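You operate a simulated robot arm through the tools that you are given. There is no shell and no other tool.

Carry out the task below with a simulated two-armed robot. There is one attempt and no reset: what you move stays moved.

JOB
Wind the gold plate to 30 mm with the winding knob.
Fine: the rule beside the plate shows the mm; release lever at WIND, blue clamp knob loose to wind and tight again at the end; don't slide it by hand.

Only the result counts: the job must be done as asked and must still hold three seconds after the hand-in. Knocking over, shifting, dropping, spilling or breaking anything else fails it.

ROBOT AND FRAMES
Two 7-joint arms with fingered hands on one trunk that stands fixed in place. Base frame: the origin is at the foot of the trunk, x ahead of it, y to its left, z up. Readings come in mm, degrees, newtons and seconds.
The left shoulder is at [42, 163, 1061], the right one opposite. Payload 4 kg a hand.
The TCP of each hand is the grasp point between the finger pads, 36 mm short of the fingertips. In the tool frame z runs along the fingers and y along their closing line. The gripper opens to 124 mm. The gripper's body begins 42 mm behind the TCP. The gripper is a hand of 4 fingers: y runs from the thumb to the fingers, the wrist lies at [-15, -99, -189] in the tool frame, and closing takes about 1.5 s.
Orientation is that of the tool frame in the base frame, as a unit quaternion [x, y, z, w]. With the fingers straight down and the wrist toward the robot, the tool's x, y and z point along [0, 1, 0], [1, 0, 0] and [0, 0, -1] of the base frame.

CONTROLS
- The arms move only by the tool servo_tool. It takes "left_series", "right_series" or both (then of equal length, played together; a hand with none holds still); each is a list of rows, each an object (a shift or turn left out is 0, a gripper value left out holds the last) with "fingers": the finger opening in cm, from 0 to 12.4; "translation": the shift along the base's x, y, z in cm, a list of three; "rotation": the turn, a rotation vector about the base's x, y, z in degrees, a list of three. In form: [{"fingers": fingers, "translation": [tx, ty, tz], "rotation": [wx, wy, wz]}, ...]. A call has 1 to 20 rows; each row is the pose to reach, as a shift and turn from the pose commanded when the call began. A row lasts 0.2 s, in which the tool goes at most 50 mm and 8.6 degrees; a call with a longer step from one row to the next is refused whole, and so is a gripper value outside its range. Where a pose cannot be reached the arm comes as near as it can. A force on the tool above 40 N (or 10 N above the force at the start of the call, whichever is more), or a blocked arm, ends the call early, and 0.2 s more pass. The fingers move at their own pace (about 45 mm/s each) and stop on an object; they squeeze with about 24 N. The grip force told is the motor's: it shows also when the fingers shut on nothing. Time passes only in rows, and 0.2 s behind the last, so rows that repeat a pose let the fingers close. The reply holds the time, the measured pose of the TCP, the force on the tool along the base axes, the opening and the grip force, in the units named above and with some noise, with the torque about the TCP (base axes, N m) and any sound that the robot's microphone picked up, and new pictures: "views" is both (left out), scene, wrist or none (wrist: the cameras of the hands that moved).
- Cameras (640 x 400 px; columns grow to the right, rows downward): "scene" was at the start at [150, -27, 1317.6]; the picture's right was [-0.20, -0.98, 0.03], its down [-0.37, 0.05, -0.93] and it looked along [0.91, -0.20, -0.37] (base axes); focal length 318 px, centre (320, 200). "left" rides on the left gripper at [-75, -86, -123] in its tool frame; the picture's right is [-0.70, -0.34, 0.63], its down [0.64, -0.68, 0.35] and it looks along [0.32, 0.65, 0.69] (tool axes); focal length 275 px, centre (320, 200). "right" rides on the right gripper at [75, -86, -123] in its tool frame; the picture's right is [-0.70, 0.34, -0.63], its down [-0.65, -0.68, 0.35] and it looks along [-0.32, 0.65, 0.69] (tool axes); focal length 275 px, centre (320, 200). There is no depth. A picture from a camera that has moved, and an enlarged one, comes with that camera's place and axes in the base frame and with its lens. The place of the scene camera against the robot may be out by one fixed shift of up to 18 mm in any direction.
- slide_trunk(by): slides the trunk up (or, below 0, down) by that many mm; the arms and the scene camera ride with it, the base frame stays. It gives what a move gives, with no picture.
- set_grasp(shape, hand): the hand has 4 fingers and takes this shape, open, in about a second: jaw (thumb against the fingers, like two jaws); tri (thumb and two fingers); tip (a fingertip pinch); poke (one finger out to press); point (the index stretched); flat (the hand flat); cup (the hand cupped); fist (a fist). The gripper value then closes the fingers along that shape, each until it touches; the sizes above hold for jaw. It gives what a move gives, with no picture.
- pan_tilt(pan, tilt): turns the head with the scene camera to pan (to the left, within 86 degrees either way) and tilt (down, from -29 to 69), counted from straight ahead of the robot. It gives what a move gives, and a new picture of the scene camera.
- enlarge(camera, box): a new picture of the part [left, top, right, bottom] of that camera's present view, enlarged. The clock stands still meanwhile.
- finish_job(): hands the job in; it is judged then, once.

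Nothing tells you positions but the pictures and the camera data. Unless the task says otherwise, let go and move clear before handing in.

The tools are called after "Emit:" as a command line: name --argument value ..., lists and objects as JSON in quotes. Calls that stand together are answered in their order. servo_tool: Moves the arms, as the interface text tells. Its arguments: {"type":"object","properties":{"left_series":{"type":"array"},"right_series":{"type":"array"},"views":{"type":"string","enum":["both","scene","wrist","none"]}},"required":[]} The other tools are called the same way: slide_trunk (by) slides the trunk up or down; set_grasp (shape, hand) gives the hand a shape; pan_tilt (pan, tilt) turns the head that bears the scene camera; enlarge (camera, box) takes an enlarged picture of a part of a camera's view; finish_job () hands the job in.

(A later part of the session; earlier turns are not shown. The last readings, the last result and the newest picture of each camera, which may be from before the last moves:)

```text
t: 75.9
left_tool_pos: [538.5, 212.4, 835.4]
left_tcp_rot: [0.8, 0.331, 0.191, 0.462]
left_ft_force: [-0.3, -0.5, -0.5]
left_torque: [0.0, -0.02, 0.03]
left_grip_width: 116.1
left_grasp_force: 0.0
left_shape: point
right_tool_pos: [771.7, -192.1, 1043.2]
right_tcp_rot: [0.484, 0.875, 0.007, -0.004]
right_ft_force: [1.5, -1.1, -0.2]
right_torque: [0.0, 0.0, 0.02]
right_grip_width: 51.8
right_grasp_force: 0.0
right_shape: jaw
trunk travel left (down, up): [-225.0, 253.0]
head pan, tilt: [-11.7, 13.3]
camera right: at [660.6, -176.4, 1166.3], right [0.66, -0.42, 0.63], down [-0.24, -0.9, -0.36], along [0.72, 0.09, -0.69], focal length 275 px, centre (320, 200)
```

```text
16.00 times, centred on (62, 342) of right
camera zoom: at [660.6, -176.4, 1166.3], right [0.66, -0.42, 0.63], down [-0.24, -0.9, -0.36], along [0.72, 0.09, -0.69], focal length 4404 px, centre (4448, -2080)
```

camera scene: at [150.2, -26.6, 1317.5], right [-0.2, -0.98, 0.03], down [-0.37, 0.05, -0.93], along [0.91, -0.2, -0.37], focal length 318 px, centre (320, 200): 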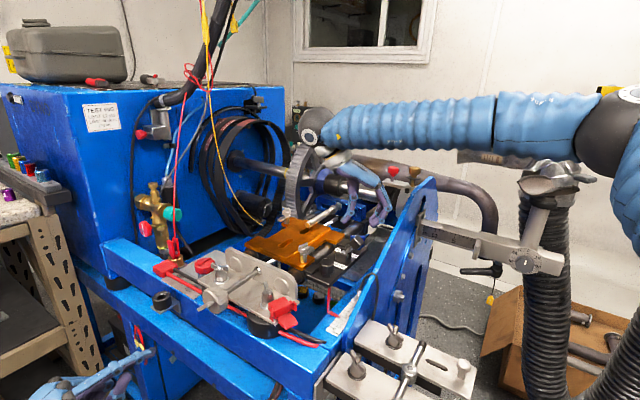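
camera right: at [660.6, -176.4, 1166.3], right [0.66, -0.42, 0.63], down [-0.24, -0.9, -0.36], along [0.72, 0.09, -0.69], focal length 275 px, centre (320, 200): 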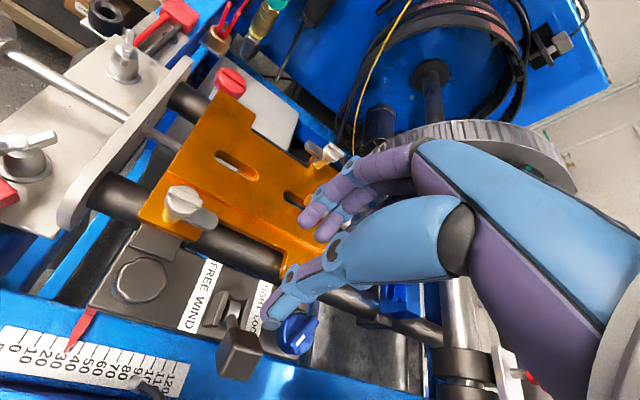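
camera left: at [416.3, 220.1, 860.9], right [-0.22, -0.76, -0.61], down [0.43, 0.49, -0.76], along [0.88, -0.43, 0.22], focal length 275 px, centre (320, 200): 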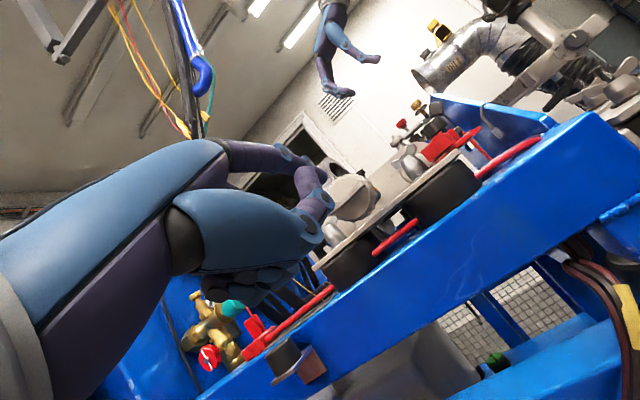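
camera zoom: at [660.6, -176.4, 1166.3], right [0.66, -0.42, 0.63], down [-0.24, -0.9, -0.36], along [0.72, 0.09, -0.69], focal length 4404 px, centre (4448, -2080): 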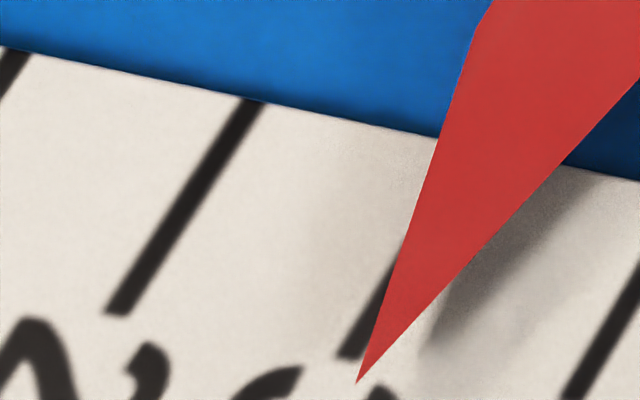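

The clamp knob is loose, and the plate now reads about 30.8 because it crept within the backlash. I'll bring the left finger back in at about 120° on the circle, then push the upper ear counter-clockwise to draw the plate down to 30.

Emit:
servo_tool --left_series '[{"translation": [0.6, -1.5, 0.4]}, {"translation": [1.22, -2.95, 0.77]}, {"translation": [2.5, -4.2, 0.77]}, {"translation": [4.0, -5.7, 0.77]}, {"translation": [5.2, -6.9, 0.77]}, {"translation": [6.17, -7.9, 0.77]}, {"translation": [6.05, -8.02, 1.2]}, {"translation": [6.01, -8.06, 1.62]}]' --views "none"

Emit:
enlarge --camera "left" --box '[220, 60, 460, 260]'

Emit:
enlarge --camera "scene" --box '[160, 250, 290, 340]'

Emit:
enlarge --camera "right" --box '[42, 330, 82, 355]'

```text
t: 77.7
left_tool_pos: [600.1, 129.6, 852.5]
left_tcp_rot: [0.8, 0.332, 0.191, 0.462]
left_ft_force: [0.6, -0.4, -1.4]
left_torque: [0.08, 0.01, 0.0]
left_grip_width: 116.5
left_grasp_force: 0.1
left_shape: point
right_tool_pos: [772.4, -193.5, 1042.5]
right_tcp_rot: [0.486, 0.874, 0.008, -0.005]
right_ft_force: [0.8, 0.3, 0.1]
right_torque: [-0.01, -0.02, 0.02]
right_grip_width: 52.1
right_grasp_force: 0.1
right_shape: jaw
trunk travel left (down, up): [-225.0, 253.0]
head pan, tilt: [-11.7, 13.3]
```

```text
2.00 times, centred on (340, 160) of left
camera zoom: at [441.8, 183.2, 839.3], right [-0.22, -0.76, -0.61], down [0.43, 0.49, -0.76], along [0.88, -0.43, 0.21], focal length 551 px, centre (280, 280)
```

zoom: 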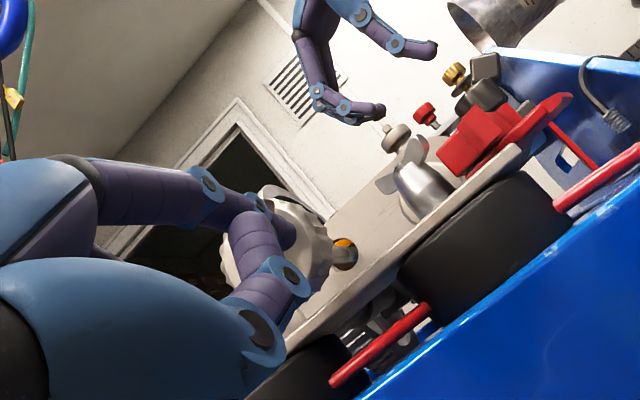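

```text
4.44 times, centred on (225, 295) of scene
camera zoom: at [150.0, -27.0, 1317.5], right [-0.2, -0.98, 0.03], down [-0.37, 0.05, -0.93], along [0.91, -0.2, -0.37], focal length 1411 px, centre (742, -222)
```

zoom: 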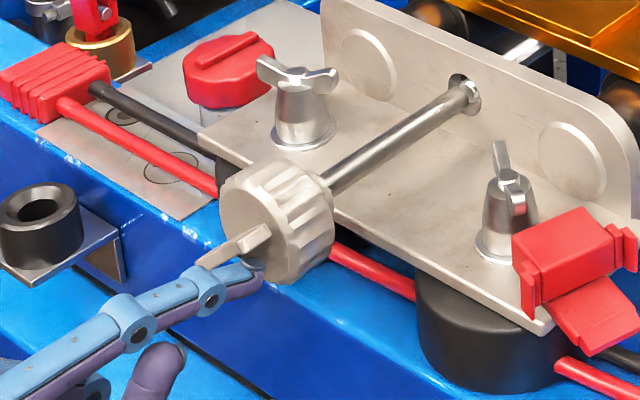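

```text
16.00 times, centred on (62, 342) of right
camera zoom: at [661.0, -177.0, 1165.9], right [0.66, -0.42, 0.63], down [-0.24, -0.9, -0.36], along [0.72, 0.09, -0.69], focal length 4404 px, centre (4448, -2080)
```

zoom: 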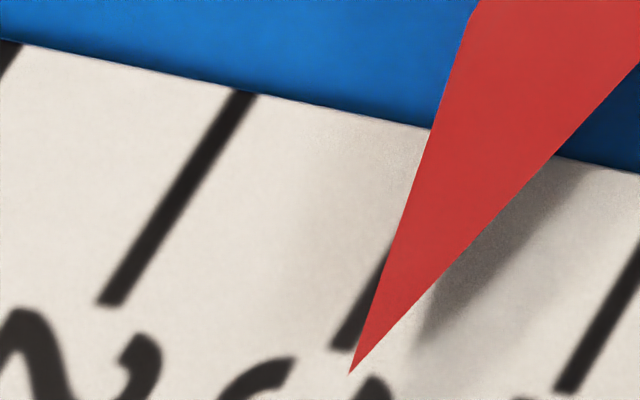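

The wing has been back-driven slightly, and its upper ear is at about 56°. The finger at 90° is almost touching it. I'll push counter-clockwise by about 15° and read.

Emit:
servo_tool --left_series '[{"translation": [0.0, 0.0, 0.15]}, {"translation": [0.02, 0.02, 0.3]}, {"translation": [0.04, 0.04, 0.44]}]' --views "none"

Emit:
enlarge --camera "right" --box '[42, 330, 82, 355]'

Emit:
enlarge --camera "scene" --box '[160, 250, 290, 340]'

```text
t: 78.5
left_tool_pos: [600.8, 131.5, 855.8]
left_tcp_rot: [0.8, 0.332, 0.191, 0.462]
left_ft_force: [-0.4, -1.3, -2.6]
left_torque: [0.21, 0.06, -0.06]
left_grip_width: 115.9
left_grasp_force: 0.1
left_shape: point
right_tool_pos: [772.5, -192.4, 1043.3]
right_tcp_rot: [0.484, 0.875, 0.007, -0.005]
right_ft_force: [0.1, -1.1, -0.2]
right_torque: [0.0, -0.02, 0.02]
right_grip_width: 51.9
right_grasp_force: 0.0
right_shape: jaw
trunk travel left (down, up): [-225.0, 253.0]
head pan, tilt: [-11.7, 13.3]
```

```text
16.00 times, centred on (62, 342) of right
camera zoom: at [661.0, -176.9, 1166.0], right [0.66, -0.42, 0.63], down [-0.24, -0.9, -0.36], along [0.72, 0.09, -0.69], focal length 4404 px, centre (4448, -2080)
```

zoom: 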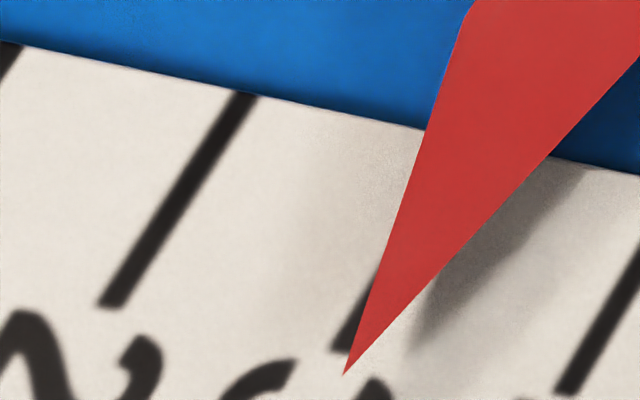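

```text
4.44 times, centred on (225, 295) of scene
camera zoom: at [150.0, -26.9, 1317.6], right [-0.2, -0.98, 0.03], down [-0.37, 0.05, -0.93], along [0.91, -0.2, -0.37], focal length 1411 px, centre (742, -222)
```

zoom: 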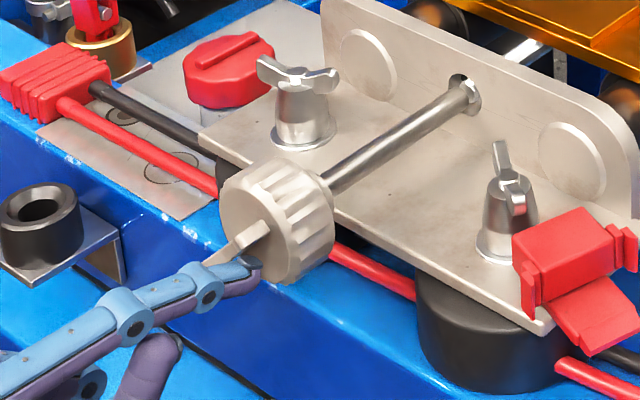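

It moved about −0.26 mm, so the finger is in contact and driving. The reading is about 30.55. I'll go another 9°.

Emit:
servo_tool --left_series '[{"translation": [0.02, 0.02, 0.12]}, {"translation": [0.06, 0.06, 0.25]}]' --views "none"

Emit:
enlarge --camera "right" --box '[42, 330, 82, 355]'

Emit:
enlarge --camera "right" --box '[20, 310, 100, 360]'

```text
t: 79.1
left_tool_pos: [600.6, 130.5, 859.1]
left_tcp_rot: [0.8, 0.332, 0.191, 0.461]
left_ft_force: [-0.7, -1.0, -1.8]
left_torque: [0.15, 0.01, -0.09]
left_grip_width: 116.3
left_grasp_force: 0.0
left_shape: point
right_tool_pos: [771.9, -192.2, 1044.3]
right_tcp_rot: [0.484, 0.875, 0.007, -0.005]
right_ft_force: [0.4, 0.3, 0.5]
right_torque: [0.01, 0.01, -0.01]
right_grip_width: 52.1
right_grasp_force: 0.1
right_shape: jaw
trunk travel left (down, up): [-225.0, 253.0]
head pan, tilt: [-11.7, 13.3]
```

```text
16.00 times, centred on (62, 342) of right
camera zoom: at [661.0, -176.9, 1166.0], right [0.66, -0.42, 0.63], down [-0.24, -0.9, -0.36], along [0.72, 0.09, -0.69], focal length 4404 px, centre (4448, -2080)
```

zoom: 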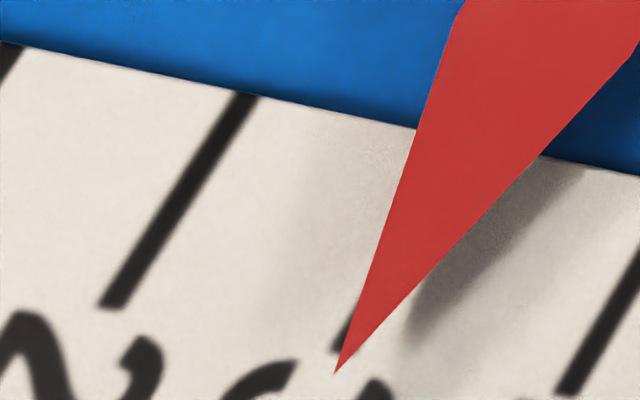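

```text
8.00 times, centred on (60, 335) of right
camera zoom: at [661.0, -176.9, 1166.0], right [0.66, -0.42, 0.63], down [-0.24, -0.9, -0.36], along [0.72, 0.09, -0.69], focal length 2202 px, centre (2400, -880)
```

zoom: 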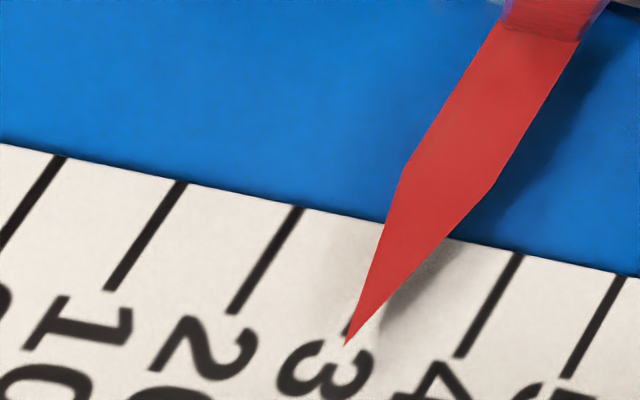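

The reading is now about 30.05. The screw back-drives when the plate is pushed, so I'll leave the left finger in place as a stop against +d creep and clamp with better centring on the knob. The right hand goes back above it.

Emit:
servo_tool --right_series '[{"translation": [0, 0, 3]}, {"translation": [0.8, -1.8, 4], "rotation": [0, 0, -5]}, {"translation": [1.8, -4, 4], "rotation": [0, 0, -10]}, {"translation": [2.88, -6.38, 3], "rotation": [0, 0, -17]}, {"translation": [2.88, -6.38, 0], "rotation": [0, 0, -17]}, {"translation": [2.88, -6.38, -3], "rotation": [0, 0, -17]}, {"translation": [2.88, -6.38, -4], "rotation": [0, 0, -17]}]' --views "wrist"

Emit:
enlarge --camera "right" --box '[180, 180, 380, 330]'

Emit:
enlarge --camera "scene" --box '[325, 295, 365, 325]'

```text
t: 80.7
left_tool_pos: [600.8, 131.1, 858.7]
left_tcp_rot: [0.8, 0.332, 0.191, 0.461]
left_ft_force: [-1.4, -1.2, -1.3]
left_torque: [0.13, 0.0, -0.08]
left_grip_width: 116.2
left_grasp_force: 0.0
left_shape: point
right_tool_pos: [800.3, -256.3, 1002.5]
right_tcp_rot: [0.609, 0.793, 0.008, -0.004]
right_ft_force: [-0.1, 0.1, 0.8]
right_torque: [-0.02, -0.02, -0.01]
right_grip_width: 52.0
right_grasp_force: 0.1
right_shape: jaw
trunk travel left (down, up): [-225.0, 253.0]
head pan, tilt: [-11.7, 13.3]
camera right: at [698.4, -208.8, 1126.0], right [0.5, -0.6, 0.63], down [-0.49, -0.79, -0.36], along [0.71, -0.12, -0.69], focal length 275 px, centre (320, 200)
```

right: 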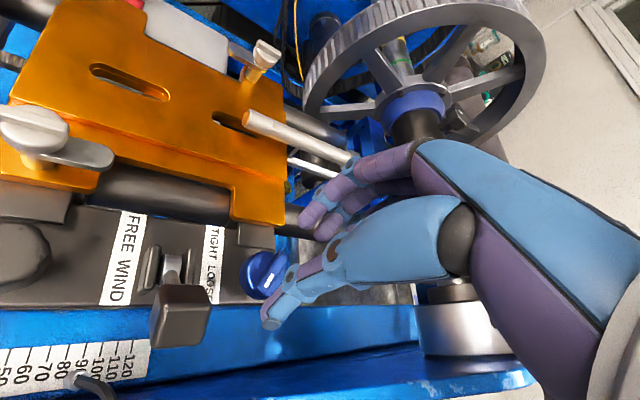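

```text
2.67 times, centred on (280, 255) of right
camera zoom: at [698.4, -208.8, 1126.0], right [0.5, -0.6, 0.63], down [-0.49, -0.79, -0.36], along [0.71, -0.12, -0.69], focal length 734 px, centre (427, 53)
```

zoom: 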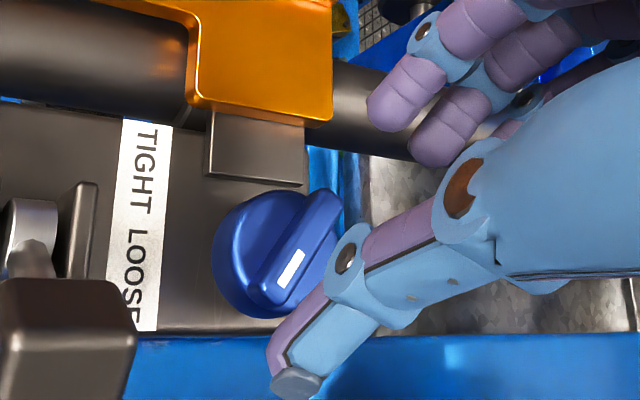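

```text
13.33 times, centred on (345, 310) of scene
camera zoom: at [149.9, -27.0, 1317.6], right [-0.2, -0.98, 0.03], down [-0.37, 0.05, -0.93], along [0.91, -0.2, -0.37], focal length 4233 px, centre (-13, -1267)
```

zoom: 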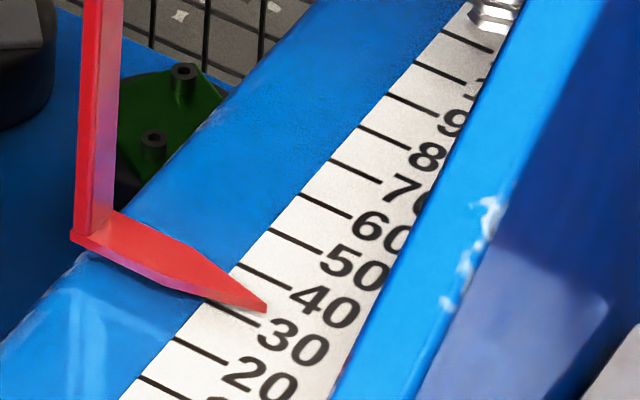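

The knob is centred under the hand with its bar at bearing about 189°. I'll lower, grip and check for creep.

Emit:
servo_tool --right_series '[{"fingers": 5.2, "translation": [0.03, 0.03, -1.5], "rotation": [0, 0, -2]}, {"fingers": 5.2, "translation": [0.03, 0.03, -3], "rotation": [0, 0, -4]}, {"fingers": 5.2, "translation": [0.03, 0.03, -4.15], "rotation": [0, 0, -4]}, {"fingers": 3, "translation": [0.03, 0.03, -4.15], "rotation": [0, 0, -4]}, {"fingers": 3, "translation": [0.03, 0.03, -4.15], "rotation": [0, 0, -4]}, {"fingers": 3, "translation": [0.03, 0.03, -4.15], "rotation": [0, 0, -4]}]' --views "none"

Emit:
enlarge --camera "scene" --box '[325, 295, 365, 325]'

Emit:
enlarge --camera "right" --box '[180, 180, 380, 330]'

```text
t: 82.1
left_tool_pos: [600.2, 129.5, 860.0]
left_tcp_rot: [0.801, 0.331, 0.191, 0.461]
left_ft_force: [-1.3, -0.5, -0.3]
left_torque: [0.13, -0.01, -0.07]
left_grip_width: 116.4
left_grasp_force: 0.0
left_shape: point
right_tool_pos: [799.9, -256.0, 962.6]
right_tcp_rot: [0.636, 0.772, 0.009, -0.003]
right_ft_force: [-8.7, -1.7, 3.2]
right_torque: [-0.02, 0.11, 0.01]
right_grip_width: 37.9
right_grasp_force: 24.2
right_shape: jaw
trunk travel left (down, up): [-225.0, 253.0]
head pan, tilt: [-11.7, 13.3]
```

```text
13.33 times, centred on (345, 310) of scene
camera zoom: at [148.8, -26.9, 1317.8], right [-0.2, -0.98, 0.03], down [-0.37, 0.05, -0.93], along [0.91, -0.2, -0.37], focal length 4233 px, centre (-13, -1267)
```

zoom: 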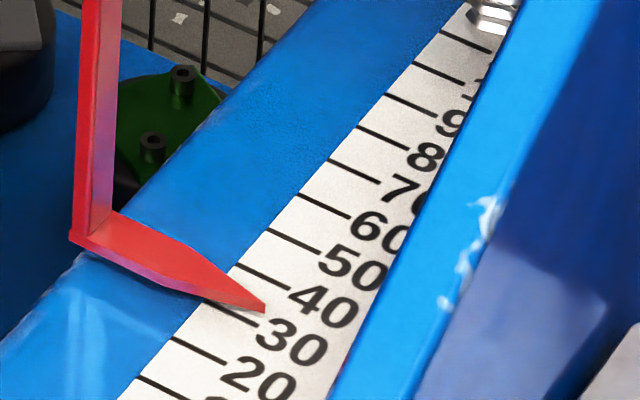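

```text
2.67 times, centred on (280, 255) of right
camera zoom: at [701.4, -201.5, 1084.9], right [0.46, -0.63, 0.63], down [-0.54, -0.76, -0.36], along [0.7, -0.17, -0.69], focal length 734 px, centre (427, 53)
```

zoom: 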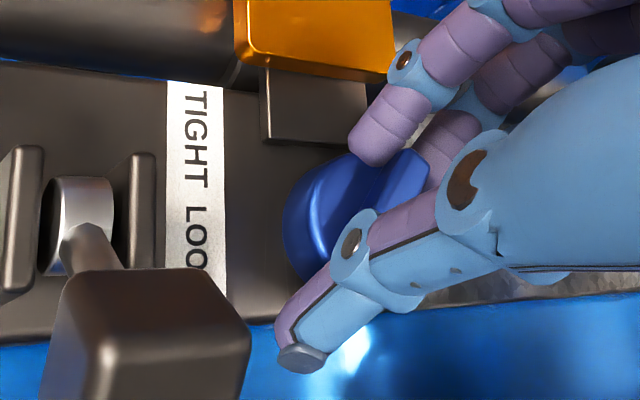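

Gripped at 37.9 mm, with no visible creep. I'll turn clockwise toward TIGHT about a fixed centre.

Emit:
servo_tool --right_series '[{"rotation": [0, 0, -6]}, {"rotation": [0, 0, -12]}, {"rotation": [0, 0, -18]}, {"rotation": [0, 0, -24]}, {"rotation": [0, 0, -30]}, {"rotation": [0, 0, -36]}, {"rotation": [0, 0, -42]}, {"rotation": [0, 0, -48]}, {"rotation": [0, 0, -54]}, {"rotation": [0, 0, -60]}, {"rotation": [0, 0, -66]}, {"rotation": [0, 0, -72]}, {"rotation": [0, 0, -78]}]' --views "none"

Emit:
enlarge --camera "scene" --box '[325, 295, 365, 325]'

Emit:
enlarge --camera "right" --box '[180, 180, 380, 330]'

```text
t: 84.9
left_tool_pos: [601.5, 130.5, 859.7]
left_tcp_rot: [0.8, 0.331, 0.191, 0.463]
left_ft_force: [-1.0, -1.3, -0.5]
left_torque: [0.11, -0.08, -0.12]
left_grip_width: 0.0
left_grasp_force: 0.1
left_shape: point
right_tool_pos: [802.2, -255.0, 962.7]
right_tcp_rot: [0.98, 0.198, 0.009, 0.002]
right_ft_force: [-1.2, 6.8, 7.7]
right_torque: [0.06, -0.05, 0.05]
right_grip_width: 37.1
right_grasp_force: 24.4
right_shape: jaw
trunk travel left (down, up): [-225.0, 253.0]
head pan, tilt: [-11.7, 13.3]
```

```text
13.33 times, centred on (345, 310) of scene
camera zoom: at [149.3, -26.1, 1317.7], right [-0.2, -0.98, 0.03], down [-0.37, 0.05, -0.93], along [0.91, -0.2, -0.37], focal length 4233 px, centre (-13, -1267)
```

zoom: 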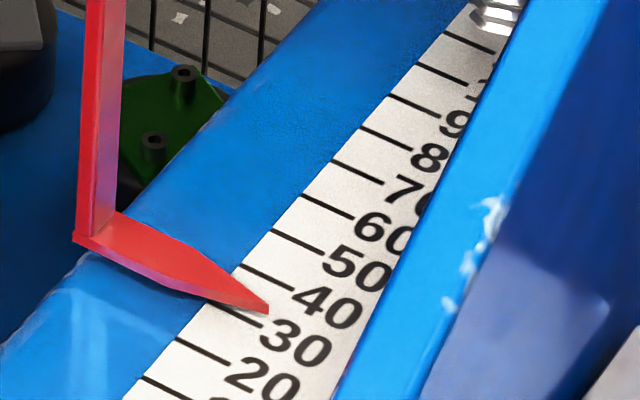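

```text
2.67 times, centred on (280, 255) of right
camera zoom: at [835.8, -146.3, 1085.4], right [-0.52, -0.58, 0.63], down [-0.85, 0.38, -0.36], along [-0.02, -0.72, -0.69], focal length 734 px, centre (427, 53)
```

zoom: 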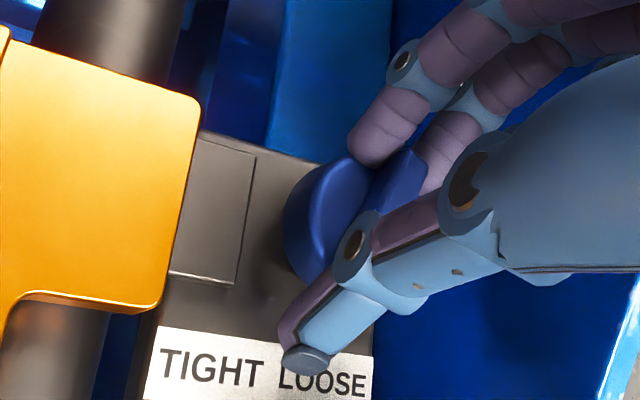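

The pointer is steady. I'll continue to the TIGHT stop.

Emit:
servo_tool --right_series '[{"rotation": [0, 0, -6]}, {"rotation": [0, 0, -12]}, {"rotation": [0, 0, -18]}, {"rotation": [0, 0, -24]}, {"rotation": [0, 0, -30]}, {"rotation": [0, 0, -35]}]' --views "none"

Emit:
enlarge --camera "right" --box '[180, 180, 380, 330]'

```text
t: 86.3
left_tool_pos: [601.4, 131.6, 859.4]
left_tcp_rot: [0.8, 0.332, 0.191, 0.462]
left_ft_force: [-2.3, 0.2, -1.3]
left_torque: [0.07, -0.11, -0.12]
left_grip_width: 0.0
left_grasp_force: 0.1
left_shape: point
right_tool_pos: [801.7, -255.7, 962.0]
right_tcp_rot: [0.995, -0.104, 0.008, 0.005]
right_ft_force: [9.4, 8.7, 12.0]
right_torque: [0.07, -0.25, 0.04]
right_grip_width: 37.1
right_grasp_force: 23.9
right_shape: jaw
trunk travel left (down, up): [-225.0, 253.0]
head pan, tilt: [-11.7, 13.3]
```

```text
2.67 times, centred on (280, 255) of right
camera zoom: at [891.7, -185.4, 1085.3], right [-0.76, -0.18, 0.63], down [-0.48, 0.8, -0.36], along [-0.43, -0.58, -0.69], focal length 734 px, centre (427, 53)
```

zoom: 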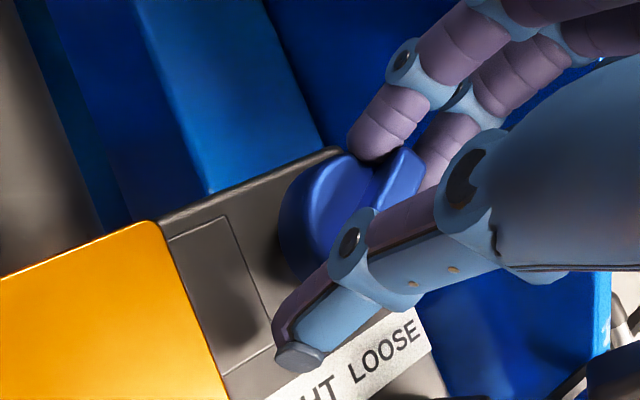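

Emit:
servo_tool --right_series '[{"rotation": [0, 0, -4]}, {"rotation": [0, 0, -8]}, {"rotation": [0, 0, -11]}]' --views "none"

Emit:
enlarge --camera "right" --box '[180, 180, 380, 330]'

Emit:
enlarge --camera "scene" --box '[325, 295, 365, 325]'

```text
t: 87.1
left_tool_pos: [600.3, 131.5, 859.3]
left_tcp_rot: [0.8, 0.333, 0.192, 0.461]
left_ft_force: [-2.0, -1.0, -1.2]
left_torque: [0.08, -0.08, -0.14]
left_grip_width: 0.0
left_grasp_force: 0.0
left_shape: point
right_tool_pos: [801.5, -254.9, 961.5]
right_tcp_rot: [0.98, -0.2, 0.007, 0.006]
right_ft_force: [19.7, 9.3, 13.3]
right_torque: [0.05, -0.53, 0.41]
right_grip_width: 35.9
right_grasp_force: 24.0
right_shape: jaw
trunk travel left (down, up): [-225.0, 253.0]
head pan, tilt: [-11.7, 13.3]
```

```text
2.67 times, centred on (280, 255) of right
camera zoom: at [904.5, -203.5, 1085.3], right [-0.78, -0.03, 0.63], down [-0.32, 0.87, -0.36], along [-0.54, -0.48, -0.69], focal length 734 px, centre (427, 53)
```

zoom: 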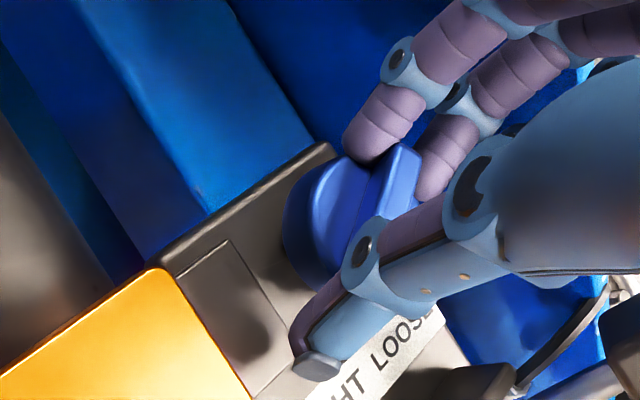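

```text
13.33 times, centred on (345, 310) of scene
camera zoom: at [150.4, -25.8, 1317.6], right [-0.2, -0.98, 0.03], down [-0.37, 0.05, -0.93], along [0.91, -0.2, -0.37], focal length 4233 px, centre (-13, -1267)
```

zoom: 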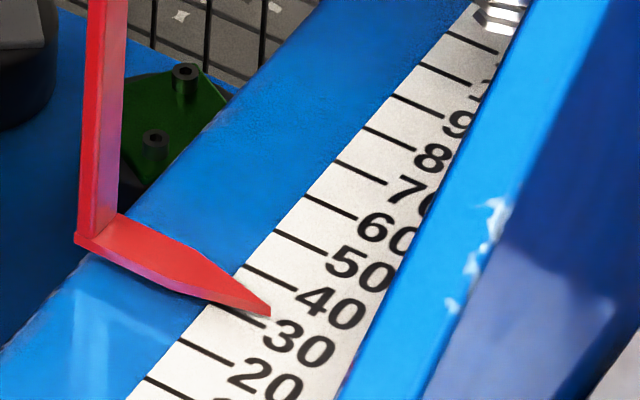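

The TIGHT stop is reached (0.41 N m). I'll release, lift and swing the right hand back to read the rule.

Emit:
servo_tool --right_series '[{"fingers": 4.6}, {"fingers": 5}, {"fingers": 5, "translation": [0, 0, 0.5]}, {"translation": [0, 0, 3]}, {"translation": [0, 0, 6.5]}, {"translation": [0, 0, 10]}, {"translation": [0, 0, 13], "rotation": [0, 0, 8]}, {"translation": [-0.5, 0.5, 15], "rotation": [0, 0, 16]}, {"translation": [-1, 1, 17], "rotation": [0, 0, 24]}, {"translation": [-1.5, 1.5, 17.5], "rotation": [0, 0, 32]}, {"translation": [-2, 2, 17.5], "rotation": [0, 0, 40]}, {"translation": [-2.4, 2.5, 17.5], "rotation": [0, 0, 48]}, {"translation": [-2.8, 3, 17.5], "rotation": [0, 0, 56]}, {"translation": [-3.1, 3.5, 17.5], "rotation": [0, 0, 64]}, {"translation": [-3.3, 4, 17.5], "rotation": [0, 0, 72]}, {"translation": [-3.5, 4.5, 17.5], "rotation": [0, 0, 80]}, {"translation": [-3.6, 5, 17.5], "rotation": [0, 0, 88]}]' --views "wrist"

Emit:
enlarge --camera "right" --box '[120, 200, 320, 350]'

Emit:
servo_tool --right_series '[{"translation": [0, 0.3, 0], "rotation": [0, 0, 8]}, {"translation": [0, 0.6, 0], "rotation": [0, 0, 16]}, {"translation": [0.1, 0.9, 0], "rotation": [0, 0, 24]}, {"translation": [0.2, 1.0, 0.1], "rotation": [0, 0, 32]}, {"translation": [0.3, 1.1, 0.2], "rotation": [0, 0, 40]}, {"translation": [0.4, 1.2, 0], "rotation": [0, 0, 48]}, {"translation": [0.5, 1.2, -3], "rotation": [0, 0, 56]}, {"translation": [0.6, 1.2, -6], "rotation": [0, 0, 56]}, {"translation": [0.6, 1.2, -9], "rotation": [0, 0, 56]}, {"translation": [0.6, 1.2, -9], "rotation": [0, 0, 56]}]' --views "wrist"

Emit:
enlarge --camera "right" --box '[20, 310, 100, 360]'

Emit:
enlarge --camera "right" --box '[42, 330, 82, 355]'

```text
t: 90.7
left_tool_pos: [601.7, 130.2, 858.8]
left_tcp_rot: [0.8, 0.332, 0.191, 0.461]
left_ft_force: [-2.0, -0.9, -0.4]
left_torque: [0.08, -0.04, -0.09]
left_grip_width: 116.1
left_grasp_force: 0.0
left_shape: point
right_tool_pos: [765.1, -206.9, 1137.0]
right_tcp_rot: [0.843, 0.538, 0.009, -0.001]
right_ft_force: [-0.4, 0.7, -0.1]
right_torque: [0.0, -0.03, 0.01]
right_grip_width: 49.9
right_grasp_force: 0.0
right_shape: jaw
trunk travel left (down, up): [-225.0, 253.0]
head pan, tilt: [-11.7, 13.3]
camera right: at [719.0, -104.8, 1259.4], right [0.0, -0.78, 0.63], down [-0.88, -0.29, -0.36], along [0.47, -0.55, -0.69], focal length 275 px, centre (320, 200)
```

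right: 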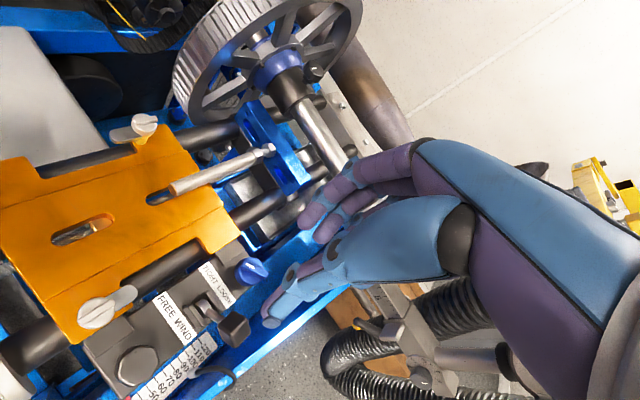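

```text
2.67 times, centred on (220, 275) of right
camera zoom: at [719.0, -104.8, 1259.4], right [0.0, -0.78, 0.63], down [-0.88, -0.29, -0.36], along [0.47, -0.55, -0.69], focal length 734 px, centre (587, 0)
```

zoom: 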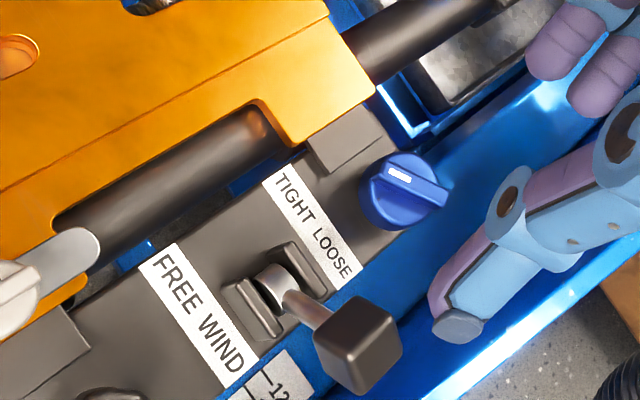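

```text
t: 92.9
left_tool_pos: [600.5, 130.6, 859.5]
left_tcp_rot: [0.8, 0.332, 0.192, 0.461]
left_ft_force: [-0.3, -0.4, -1.0]
left_torque: [0.04, -0.01, -0.02]
left_grip_width: 116.0
left_grasp_force: 0.0
left_shape: point
right_tool_pos: [770.7, -194.5, 1049.1]
right_tcp_rot: [0.491, 0.871, 0.008, -0.005]
right_ft_force: [0.3, 0.4, -0.5]
right_torque: [-0.04, 0.0, -0.01]
right_grip_width: 50.0
right_grasp_force: 0.1
right_shape: jaw
trunk travel left (down, up): [-225.0, 253.0]
head pan, tilt: [-11.7, 13.3]
camera right: at [660.5, -176.8, 1170.7], right [0.65, -0.43, 0.63], down [-0.25, -0.9, -0.36], along [0.72, 0.08, -0.69], focal length 275 px, centre (320, 200)
```

right: 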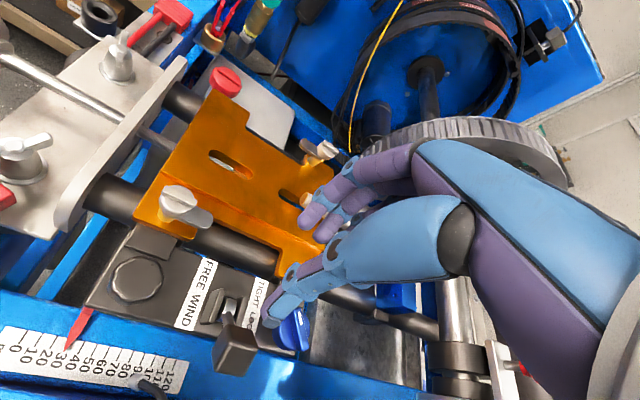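

```text
8.00 times, centred on (60, 335) of right
camera zoom: at [660.5, -176.8, 1170.7], right [0.65, -0.43, 0.63], down [-0.25, -0.9, -0.36], along [0.72, 0.08, -0.69], focal length 2202 px, centre (2400, -880)
```

zoom: 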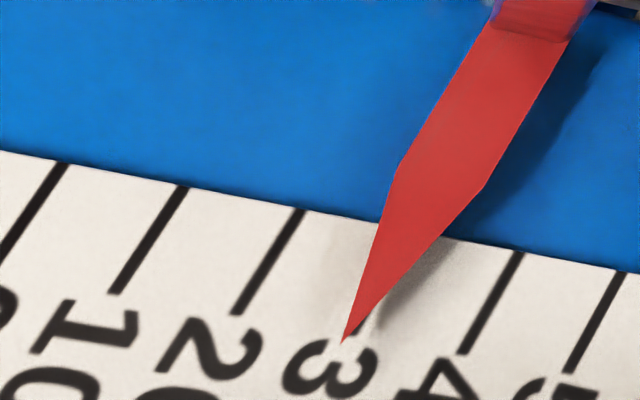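

```text
16.00 times, centred on (62, 342) of right
camera zoom: at [660.5, -176.8, 1170.7], right [0.65, -0.43, 0.63], down [-0.25, -0.9, -0.36], along [0.72, 0.08, -0.69], focal length 4404 px, centre (4448, -2080)
```

zoom: 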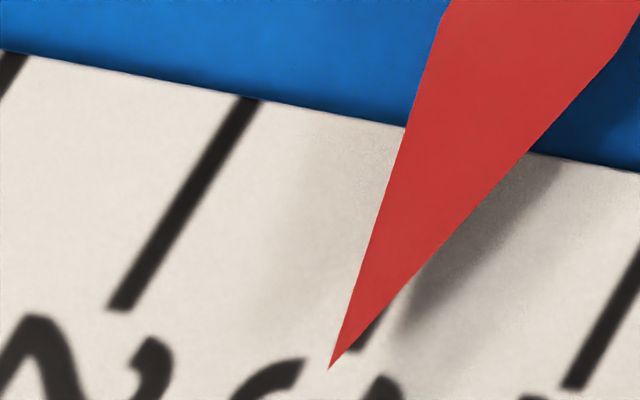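

After clamping it reads about 29.5. This time it crept −0.5 mm as the clamp seated, while the finger only blocked +d. The creep should be repeatable, so I'll redo it with a pre-bias: loosen, set about 30.5, and clamp with the same motion. The finger backs off as the right hand returns to the knob.

Emit:
servo_tool --left_series '[{"translation": [-0.08, -0.08, -0.4]}, {"translation": [-0.11, -0.11, -0.8]}, {"translation": [-0.05, -0.05, -1.2]}, {"translation": [0, 0, -1.4]}, {"translation": [0, 0, -1.4]}, {"translation": [0, 0, -1.4]}, {"translation": [0, 0, -1.4]}, {"translation": [0, 0, -1.4]}, {"translation": [0, 0, -1.4]}, {"translation": [0, 0, -1.4]}, {"translation": [0, 0, -1.4]}, {"translation": [0, 0, -1.4]}, {"translation": [0, 0, -1.4]}, {"translation": [0, 0, -1.4]}, {"translation": [0, 0, -1.4]}, {"translation": [0, 0, -1.4]}, {"translation": [0, 0, -1.4]}, {"translation": [0, 0, -1.4]}, {"translation": [0, 0, -1.4]}, {"translation": [0, 0, -1.4]}]' --right_series '[{"fingers": 5.2, "translation": [0, 0, 4]}, {"translation": [0, 0, 8], "rotation": [0, 0, -8]}, {"translation": [0.2, -0.4, 8.5], "rotation": [0, 0, -16]}, {"translation": [0.4, -0.8, 8.5], "rotation": [0, 0, -24]}, {"translation": [0.6, -1.2, 8.5], "rotation": [0, 0, -32]}, {"translation": [0.8, -1.6, 8.5], "rotation": [0, 0, -40]}, {"translation": [1.0, -2.0, 8.5], "rotation": [0, 0, -48]}, {"translation": [1.2, -2.4, 8.5], "rotation": [0, 0, -56]}, {"translation": [1.4, -2.8, 8.5], "rotation": [0, 0, -64]}, {"translation": [1.6, -3.2, 8.5], "rotation": [0, 0, -72]}, {"translation": [1.8, -3.6, 8.5], "rotation": [0, 0, -80]}, {"translation": [2.0, -4.0, 8.5], "rotation": [0, 0, -88]}, {"translation": [2.3, -4.4, 8.5], "rotation": [0, 0, -96]}, {"translation": [2.6, -4.8, 8], "rotation": [0, 0, -104]}, {"translation": [2.8, -5.2, 7.5], "rotation": [0, 0, -112]}, {"translation": [3.0, -5.6, 6.5], "rotation": [0, 0, -120]}, {"translation": [3.07, -6.05, 4.5], "rotation": [0, 0, -128]}, {"translation": [3.07, -6.05, 1.5], "rotation": [0, 0, -135]}, {"translation": [3.07, -6.05, -1.5], "rotation": [0, 0, -136]}, {"translation": [3.07, -6.05, -3.9], "rotation": [0, 0, -136]}]' --views "wrist"

Emit:
enlarge --camera "right" --box '[180, 180, 380, 330]'

```text
t: 97.1
left_tool_pos: [601.4, 132.1, 844.3]
left_tcp_rot: [0.801, 0.332, 0.19, 0.461]
left_ft_force: [-0.9, 0.3, 0.0]
left_torque: [0.01, 0.0, -0.03]
left_grip_width: 116.5
left_grasp_force: 0.1
left_shape: point
right_tool_pos: [802.5, -254.2, 1006.0]
right_tcp_rot: [0.991, -0.13, 0.007, 0.005]
right_ft_force: [-0.2, -1.0, 0.3]
right_torque: [-0.02, 0.0, 0.0]
right_grip_width: 51.7
right_grasp_force: 0.0
right_shape: jaw
trunk travel left (down, up): [-225.0, 253.0]
head pan, tilt: [-11.7, 13.3]
camera right: at [896.5, -189.6, 1129.1], right [-0.77, -0.14, 0.63], down [-0.44, 0.82, -0.36], along [-0.46, -0.55, -0.69], focal length 275 px, centre (320, 200)
camera left: at [442.8, 184.8, 832.3], right [-0.22, -0.76, -0.61], down [0.42, 0.49, -0.76], along [0.88, -0.43, 0.21], focal length 275 px, centre (320, 200)
```

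right: 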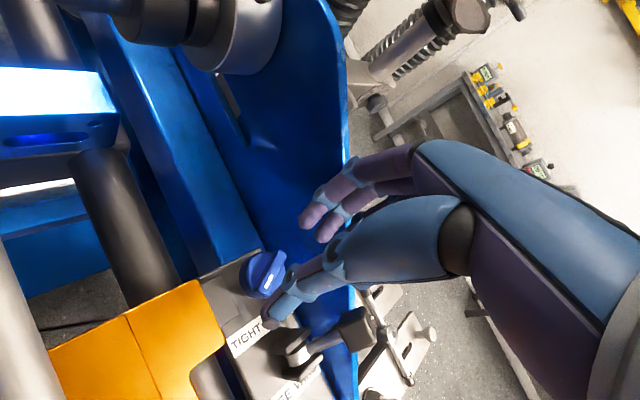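
left: 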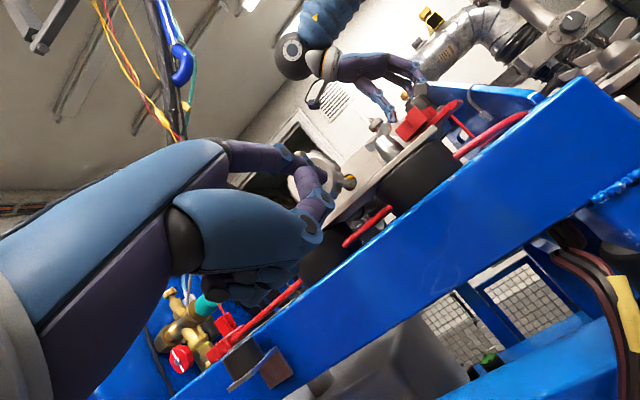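

```text
2.67 times, centred on (280, 255) of right
camera zoom: at [896.5, -189.6, 1129.1], right [-0.77, -0.14, 0.63], down [-0.44, 0.82, -0.36], along [-0.46, -0.55, -0.69], focal length 734 px, centre (427, 53)
```

zoom: 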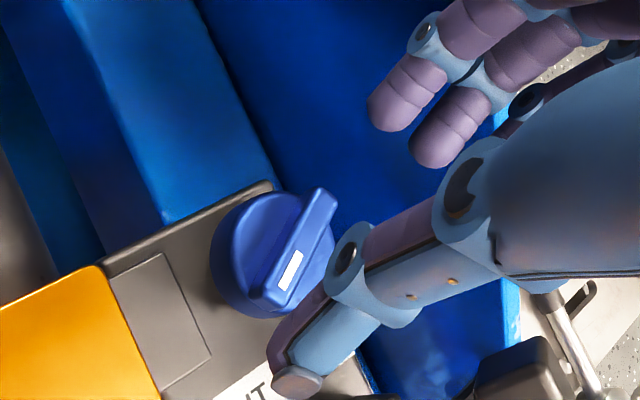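

I'll refine the plan: grip, loosen only about 60° and keep hold of the knob. Then I'll drive up to 30 with the finger on the side that blocks the −d creep and tighten straight back. First I'll grip and loosen.

Emit:
servo_tool --right_series '[{"fingers": 5.2, "translation": [-0.05, -0.05, -2]}, {"fingers": 5.2, "translation": [-0.05, -0.05, -4]}, {"fingers": 5.2, "translation": [-0.05, -0.05, -4.6]}, {"fingers": 3, "translation": [-0.05, -0.05, -4.6]}, {"fingers": 3, "translation": [-0.05, -0.05, -4.6]}, {"fingers": 3, "translation": [-0.05, -0.05, -4.6]}, {"translation": [-0.05, -0.05, -4.6], "rotation": [0, 0, 6]}, {"translation": [-0.05, -0.05, -4.6], "rotation": [0, 0, 12]}, {"translation": [-0.05, -0.05, -4.6], "rotation": [0, 0, 18]}, {"translation": [-0.05, -0.05, -4.6], "rotation": [0, 0, 24]}, {"translation": [-0.05, -0.05, -4.6], "rotation": [0, 0, 30]}, {"translation": [-0.05, -0.05, -4.6], "rotation": [0, 0, 36]}, {"translation": [-0.05, -0.05, -4.6], "rotation": [0, 0, 42]}, {"translation": [-0.05, -0.05, -4.6], "rotation": [0, 0, 48]}, {"translation": [-0.05, -0.05, -4.6], "rotation": [0, 0, 54]}, {"translation": [-0.05, -0.05, -4.6], "rotation": [0, 0, 60]}]' --views "none"

Emit:
enlarge --camera "right" --box '[180, 180, 380, 330]'

Emit:
enlarge --camera "scene" --box '[325, 297, 365, 322]'

Emit:
enlarge --camera "scene" --box '[160, 250, 290, 340]'

```text
t: 100.5
left_tool_pos: [601.2, 132.0, 846.0]
left_tcp_rot: [0.8, 0.332, 0.192, 0.462]
left_ft_force: [-0.5, -1.1, 1.0]
left_torque: [0.02, 0.02, 0.0]
left_grip_width: 116.0
left_grasp_force: 0.1
left_shape: point
right_tool_pos: [801.2, -255.1, 961.7]
right_tcp_rot: [0.924, 0.383, 0.009, 0.001]
right_ft_force: [-13.8, 6.4, 4.5]
right_torque: [0.08, 0.29, -0.06]
right_grip_width: 37.0
right_grasp_force: 23.8
right_shape: jaw
trunk travel left (down, up): [-225.0, 253.0]
head pan, tilt: [-11.7, 13.3]
```

```text
2.67 times, centred on (280, 255) of right
camera zoom: at [791.8, -141.6, 1085.0], right [-0.26, -0.73, 0.63], down [-0.93, 0.03, -0.36], along [0.25, -0.68, -0.69], focal length 734 px, centre (427, 53)
```

zoom: 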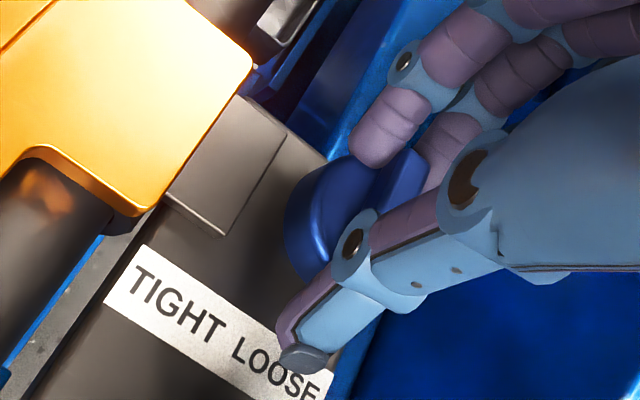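

```text
16.00 times, centred on (345, 310) of scene
camera zoom: at [148.4, -26.6, 1317.8], right [-0.2, -0.98, 0.03], down [-0.37, 0.05, -0.93], along [0.91, -0.2, -0.37], focal length 5079 px, centre (-80, -1552)
```

zoom: 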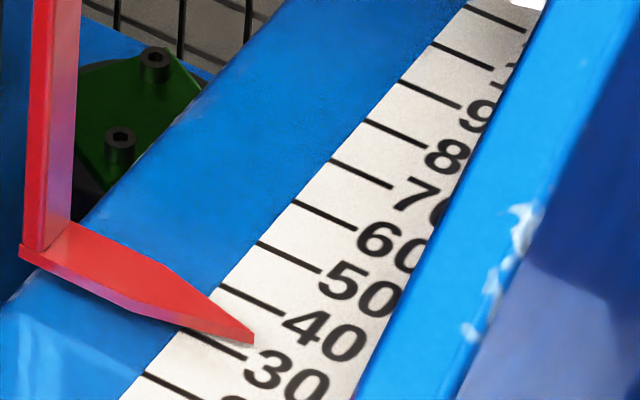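

```text
4.44 times, centred on (225, 295) of scene
camera zoom: at [148.4, -26.6, 1317.8], right [-0.2, -0.98, 0.03], down [-0.37, 0.05, -0.93], along [0.91, -0.2, -0.37], focal length 1411 px, centre (742, -222)
```

zoom: 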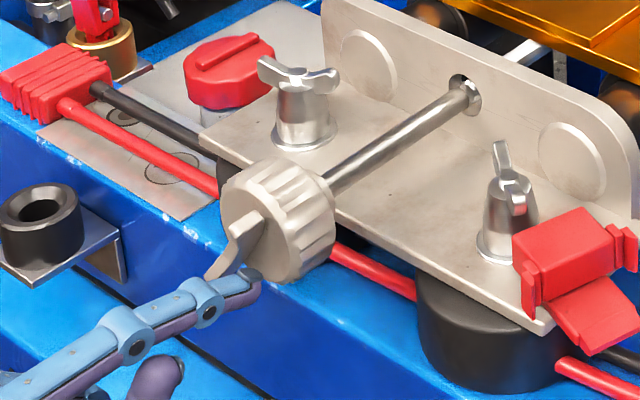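

The plate is back at about 30.05 with the knob loosened and held. I'll swing the finger clockwise round to the underside ear, on the side that blocks −d creep, and press gently.

Emit:
servo_tool --left_series '[{"translation": [0.18, 0.18, -0.38]}, {"translation": [0.41, 0.41, -0.68]}, {"translation": [0.69, 0.69, -0.89]}, {"translation": [0.93, 0.93, -0.97]}, {"translation": [1.1, 1.1, -0.99]}, {"translation": [1.27, 1.27, -0.97]}]' --views "none"

Emit:
enlarge --camera "scene" --box '[325, 297, 365, 322]'

Emit:
enlarge --camera "left" --box '[220, 60, 460, 220]'

Emit:
enlarge --camera "scene" --box '[160, 250, 290, 340]'

```text
t: 101.9
left_tool_pos: [613.0, 145.7, 835.8]
left_tcp_rot: [0.8, 0.332, 0.191, 0.462]
left_ft_force: [-1.9, -2.4, -1.6]
left_torque: [0.2, -0.15, -0.25]
left_grip_width: 0.0
left_grasp_force: 0.0
left_shape: point
right_tool_pos: [800.3, -253.8, 962.7]
right_tcp_rot: [0.923, 0.384, 0.008, 0.001]
right_ft_force: [-13.6, 5.8, 5.4]
right_torque: [0.04, 0.25, -0.04]
right_grip_width: 37.2
right_grasp_force: 23.6
right_shape: jaw
trunk travel left (down, up): [-225.0, 253.0]
head pan, tilt: [-11.7, 13.3]
```

```text
16.00 times, centred on (345, 310) of scene
camera zoom: at [148.5, -26.5, 1317.8], right [-0.2, -0.98, 0.03], down [-0.37, 0.05, -0.93], along [0.91, -0.2, -0.37], focal length 5079 px, centre (-80, -1552)
```

zoom: 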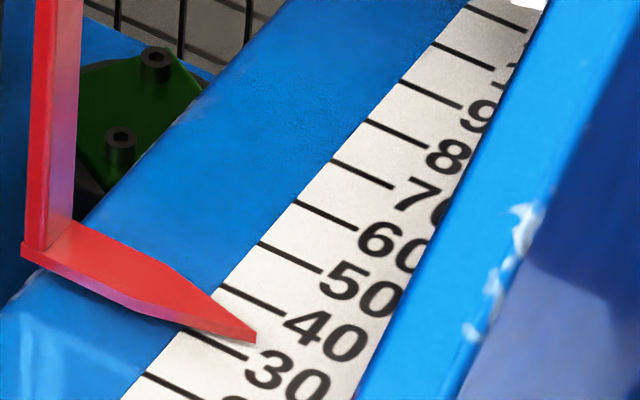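

```text
2.50 times, centred on (340, 140) of left
camera zoom: at [454.1, 197.6, 823.0], right [-0.22, -0.76, -0.61], down [0.43, 0.49, -0.76], along [0.88, -0.43, 0.22], focal length 688 px, centre (270, 350)
```

zoom: 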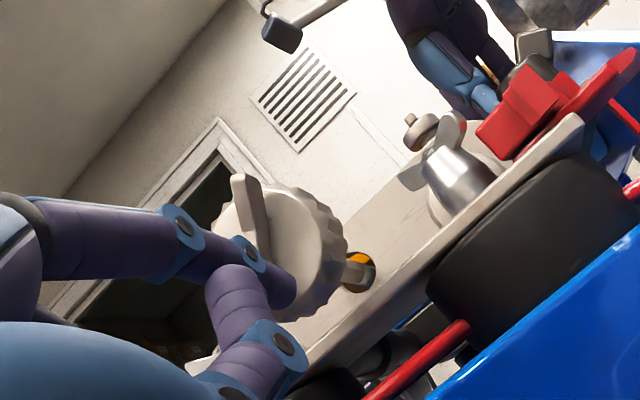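

```text
4.44 times, centred on (225, 295) of scene
camera zoom: at [148.5, -26.5, 1317.8], right [-0.2, -0.98, 0.03], down [-0.37, 0.05, -0.93], along [0.91, -0.2, -0.37], focal length 1411 px, centre (742, -222)
```

zoom: 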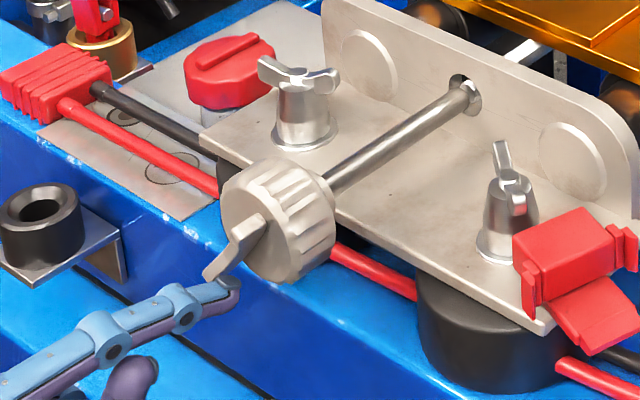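

The finger touches the ear, and the reading holds at about 30.0. I'll keep the finger there and turn the clamp back to TIGHT.

Emit:
servo_tool --right_series '[{"rotation": [0, 0, -6]}, {"rotation": [0, 0, -12]}, {"rotation": [0, 0, -18]}, {"rotation": [0, 0, -24]}, {"rotation": [0, 0, -30]}, {"rotation": [0, 0, -36]}, {"rotation": [0, 0, -42]}, {"rotation": [0, 0, -48]}, {"rotation": [0, 0, -54]}, {"rotation": [0, 0, -59]}, {"rotation": [0, 0, -63]}, {"rotation": [0, 0, -67]}]' --views "none"

Emit:
enlarge --camera "scene" --box '[325, 297, 365, 322]'

Emit:
enlarge --camera "right" --box '[180, 180, 380, 330]'

```text
t: 104.5
left_tool_pos: [614.1, 145.2, 835.7]
left_tcp_rot: [0.8, 0.332, 0.19, 0.462]
left_ft_force: [-2.0, -1.2, -1.7]
left_torque: [0.18, -0.09, -0.16]
left_grip_width: 0.1
left_grasp_force: 0.1
left_shape: point
right_tool_pos: [802.3, -253.7, 961.5]
right_tcp_rot: [0.982, -0.191, 0.007, 0.006]
right_ft_force: [20.8, 7.2, 11.3]
right_torque: [-0.03, -0.57, 0.46]
right_grip_width: 35.5
right_grasp_force: 23.9
right_shape: jaw
trunk travel left (down, up): [-225.0, 253.0]
head pan, tilt: [-11.7, 13.3]
```

```text
16.00 times, centred on (345, 310) of scene
camera zoom: at [150.6, -26.0, 1317.6], right [-0.2, -0.98, 0.03], down [-0.37, 0.05, -0.93], along [0.91, -0.2, -0.37], focal length 5079 px, centre (-80, -1552)
```

zoom: 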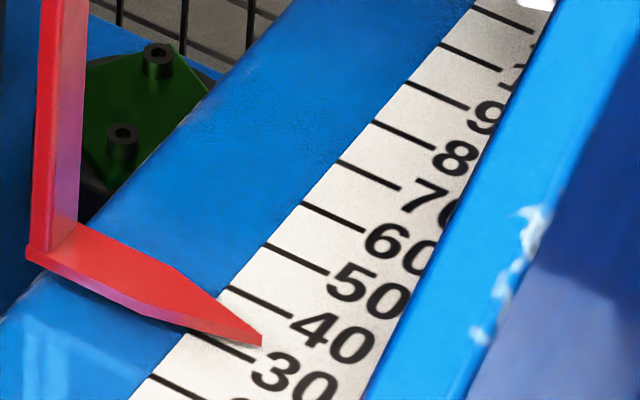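

```text
2.67 times, centred on (280, 255) of right
camera zoom: at [903.6, -200.9, 1085.2], right [-0.78, -0.04, 0.62], down [-0.34, 0.87, -0.36], along [-0.53, -0.49, -0.69], focal length 734 px, centre (427, 53)
```

zoom: 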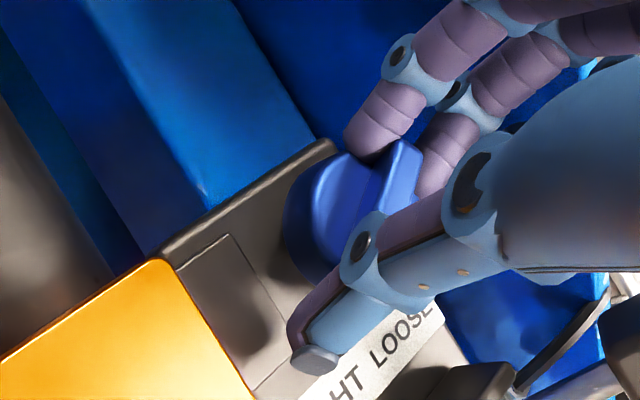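

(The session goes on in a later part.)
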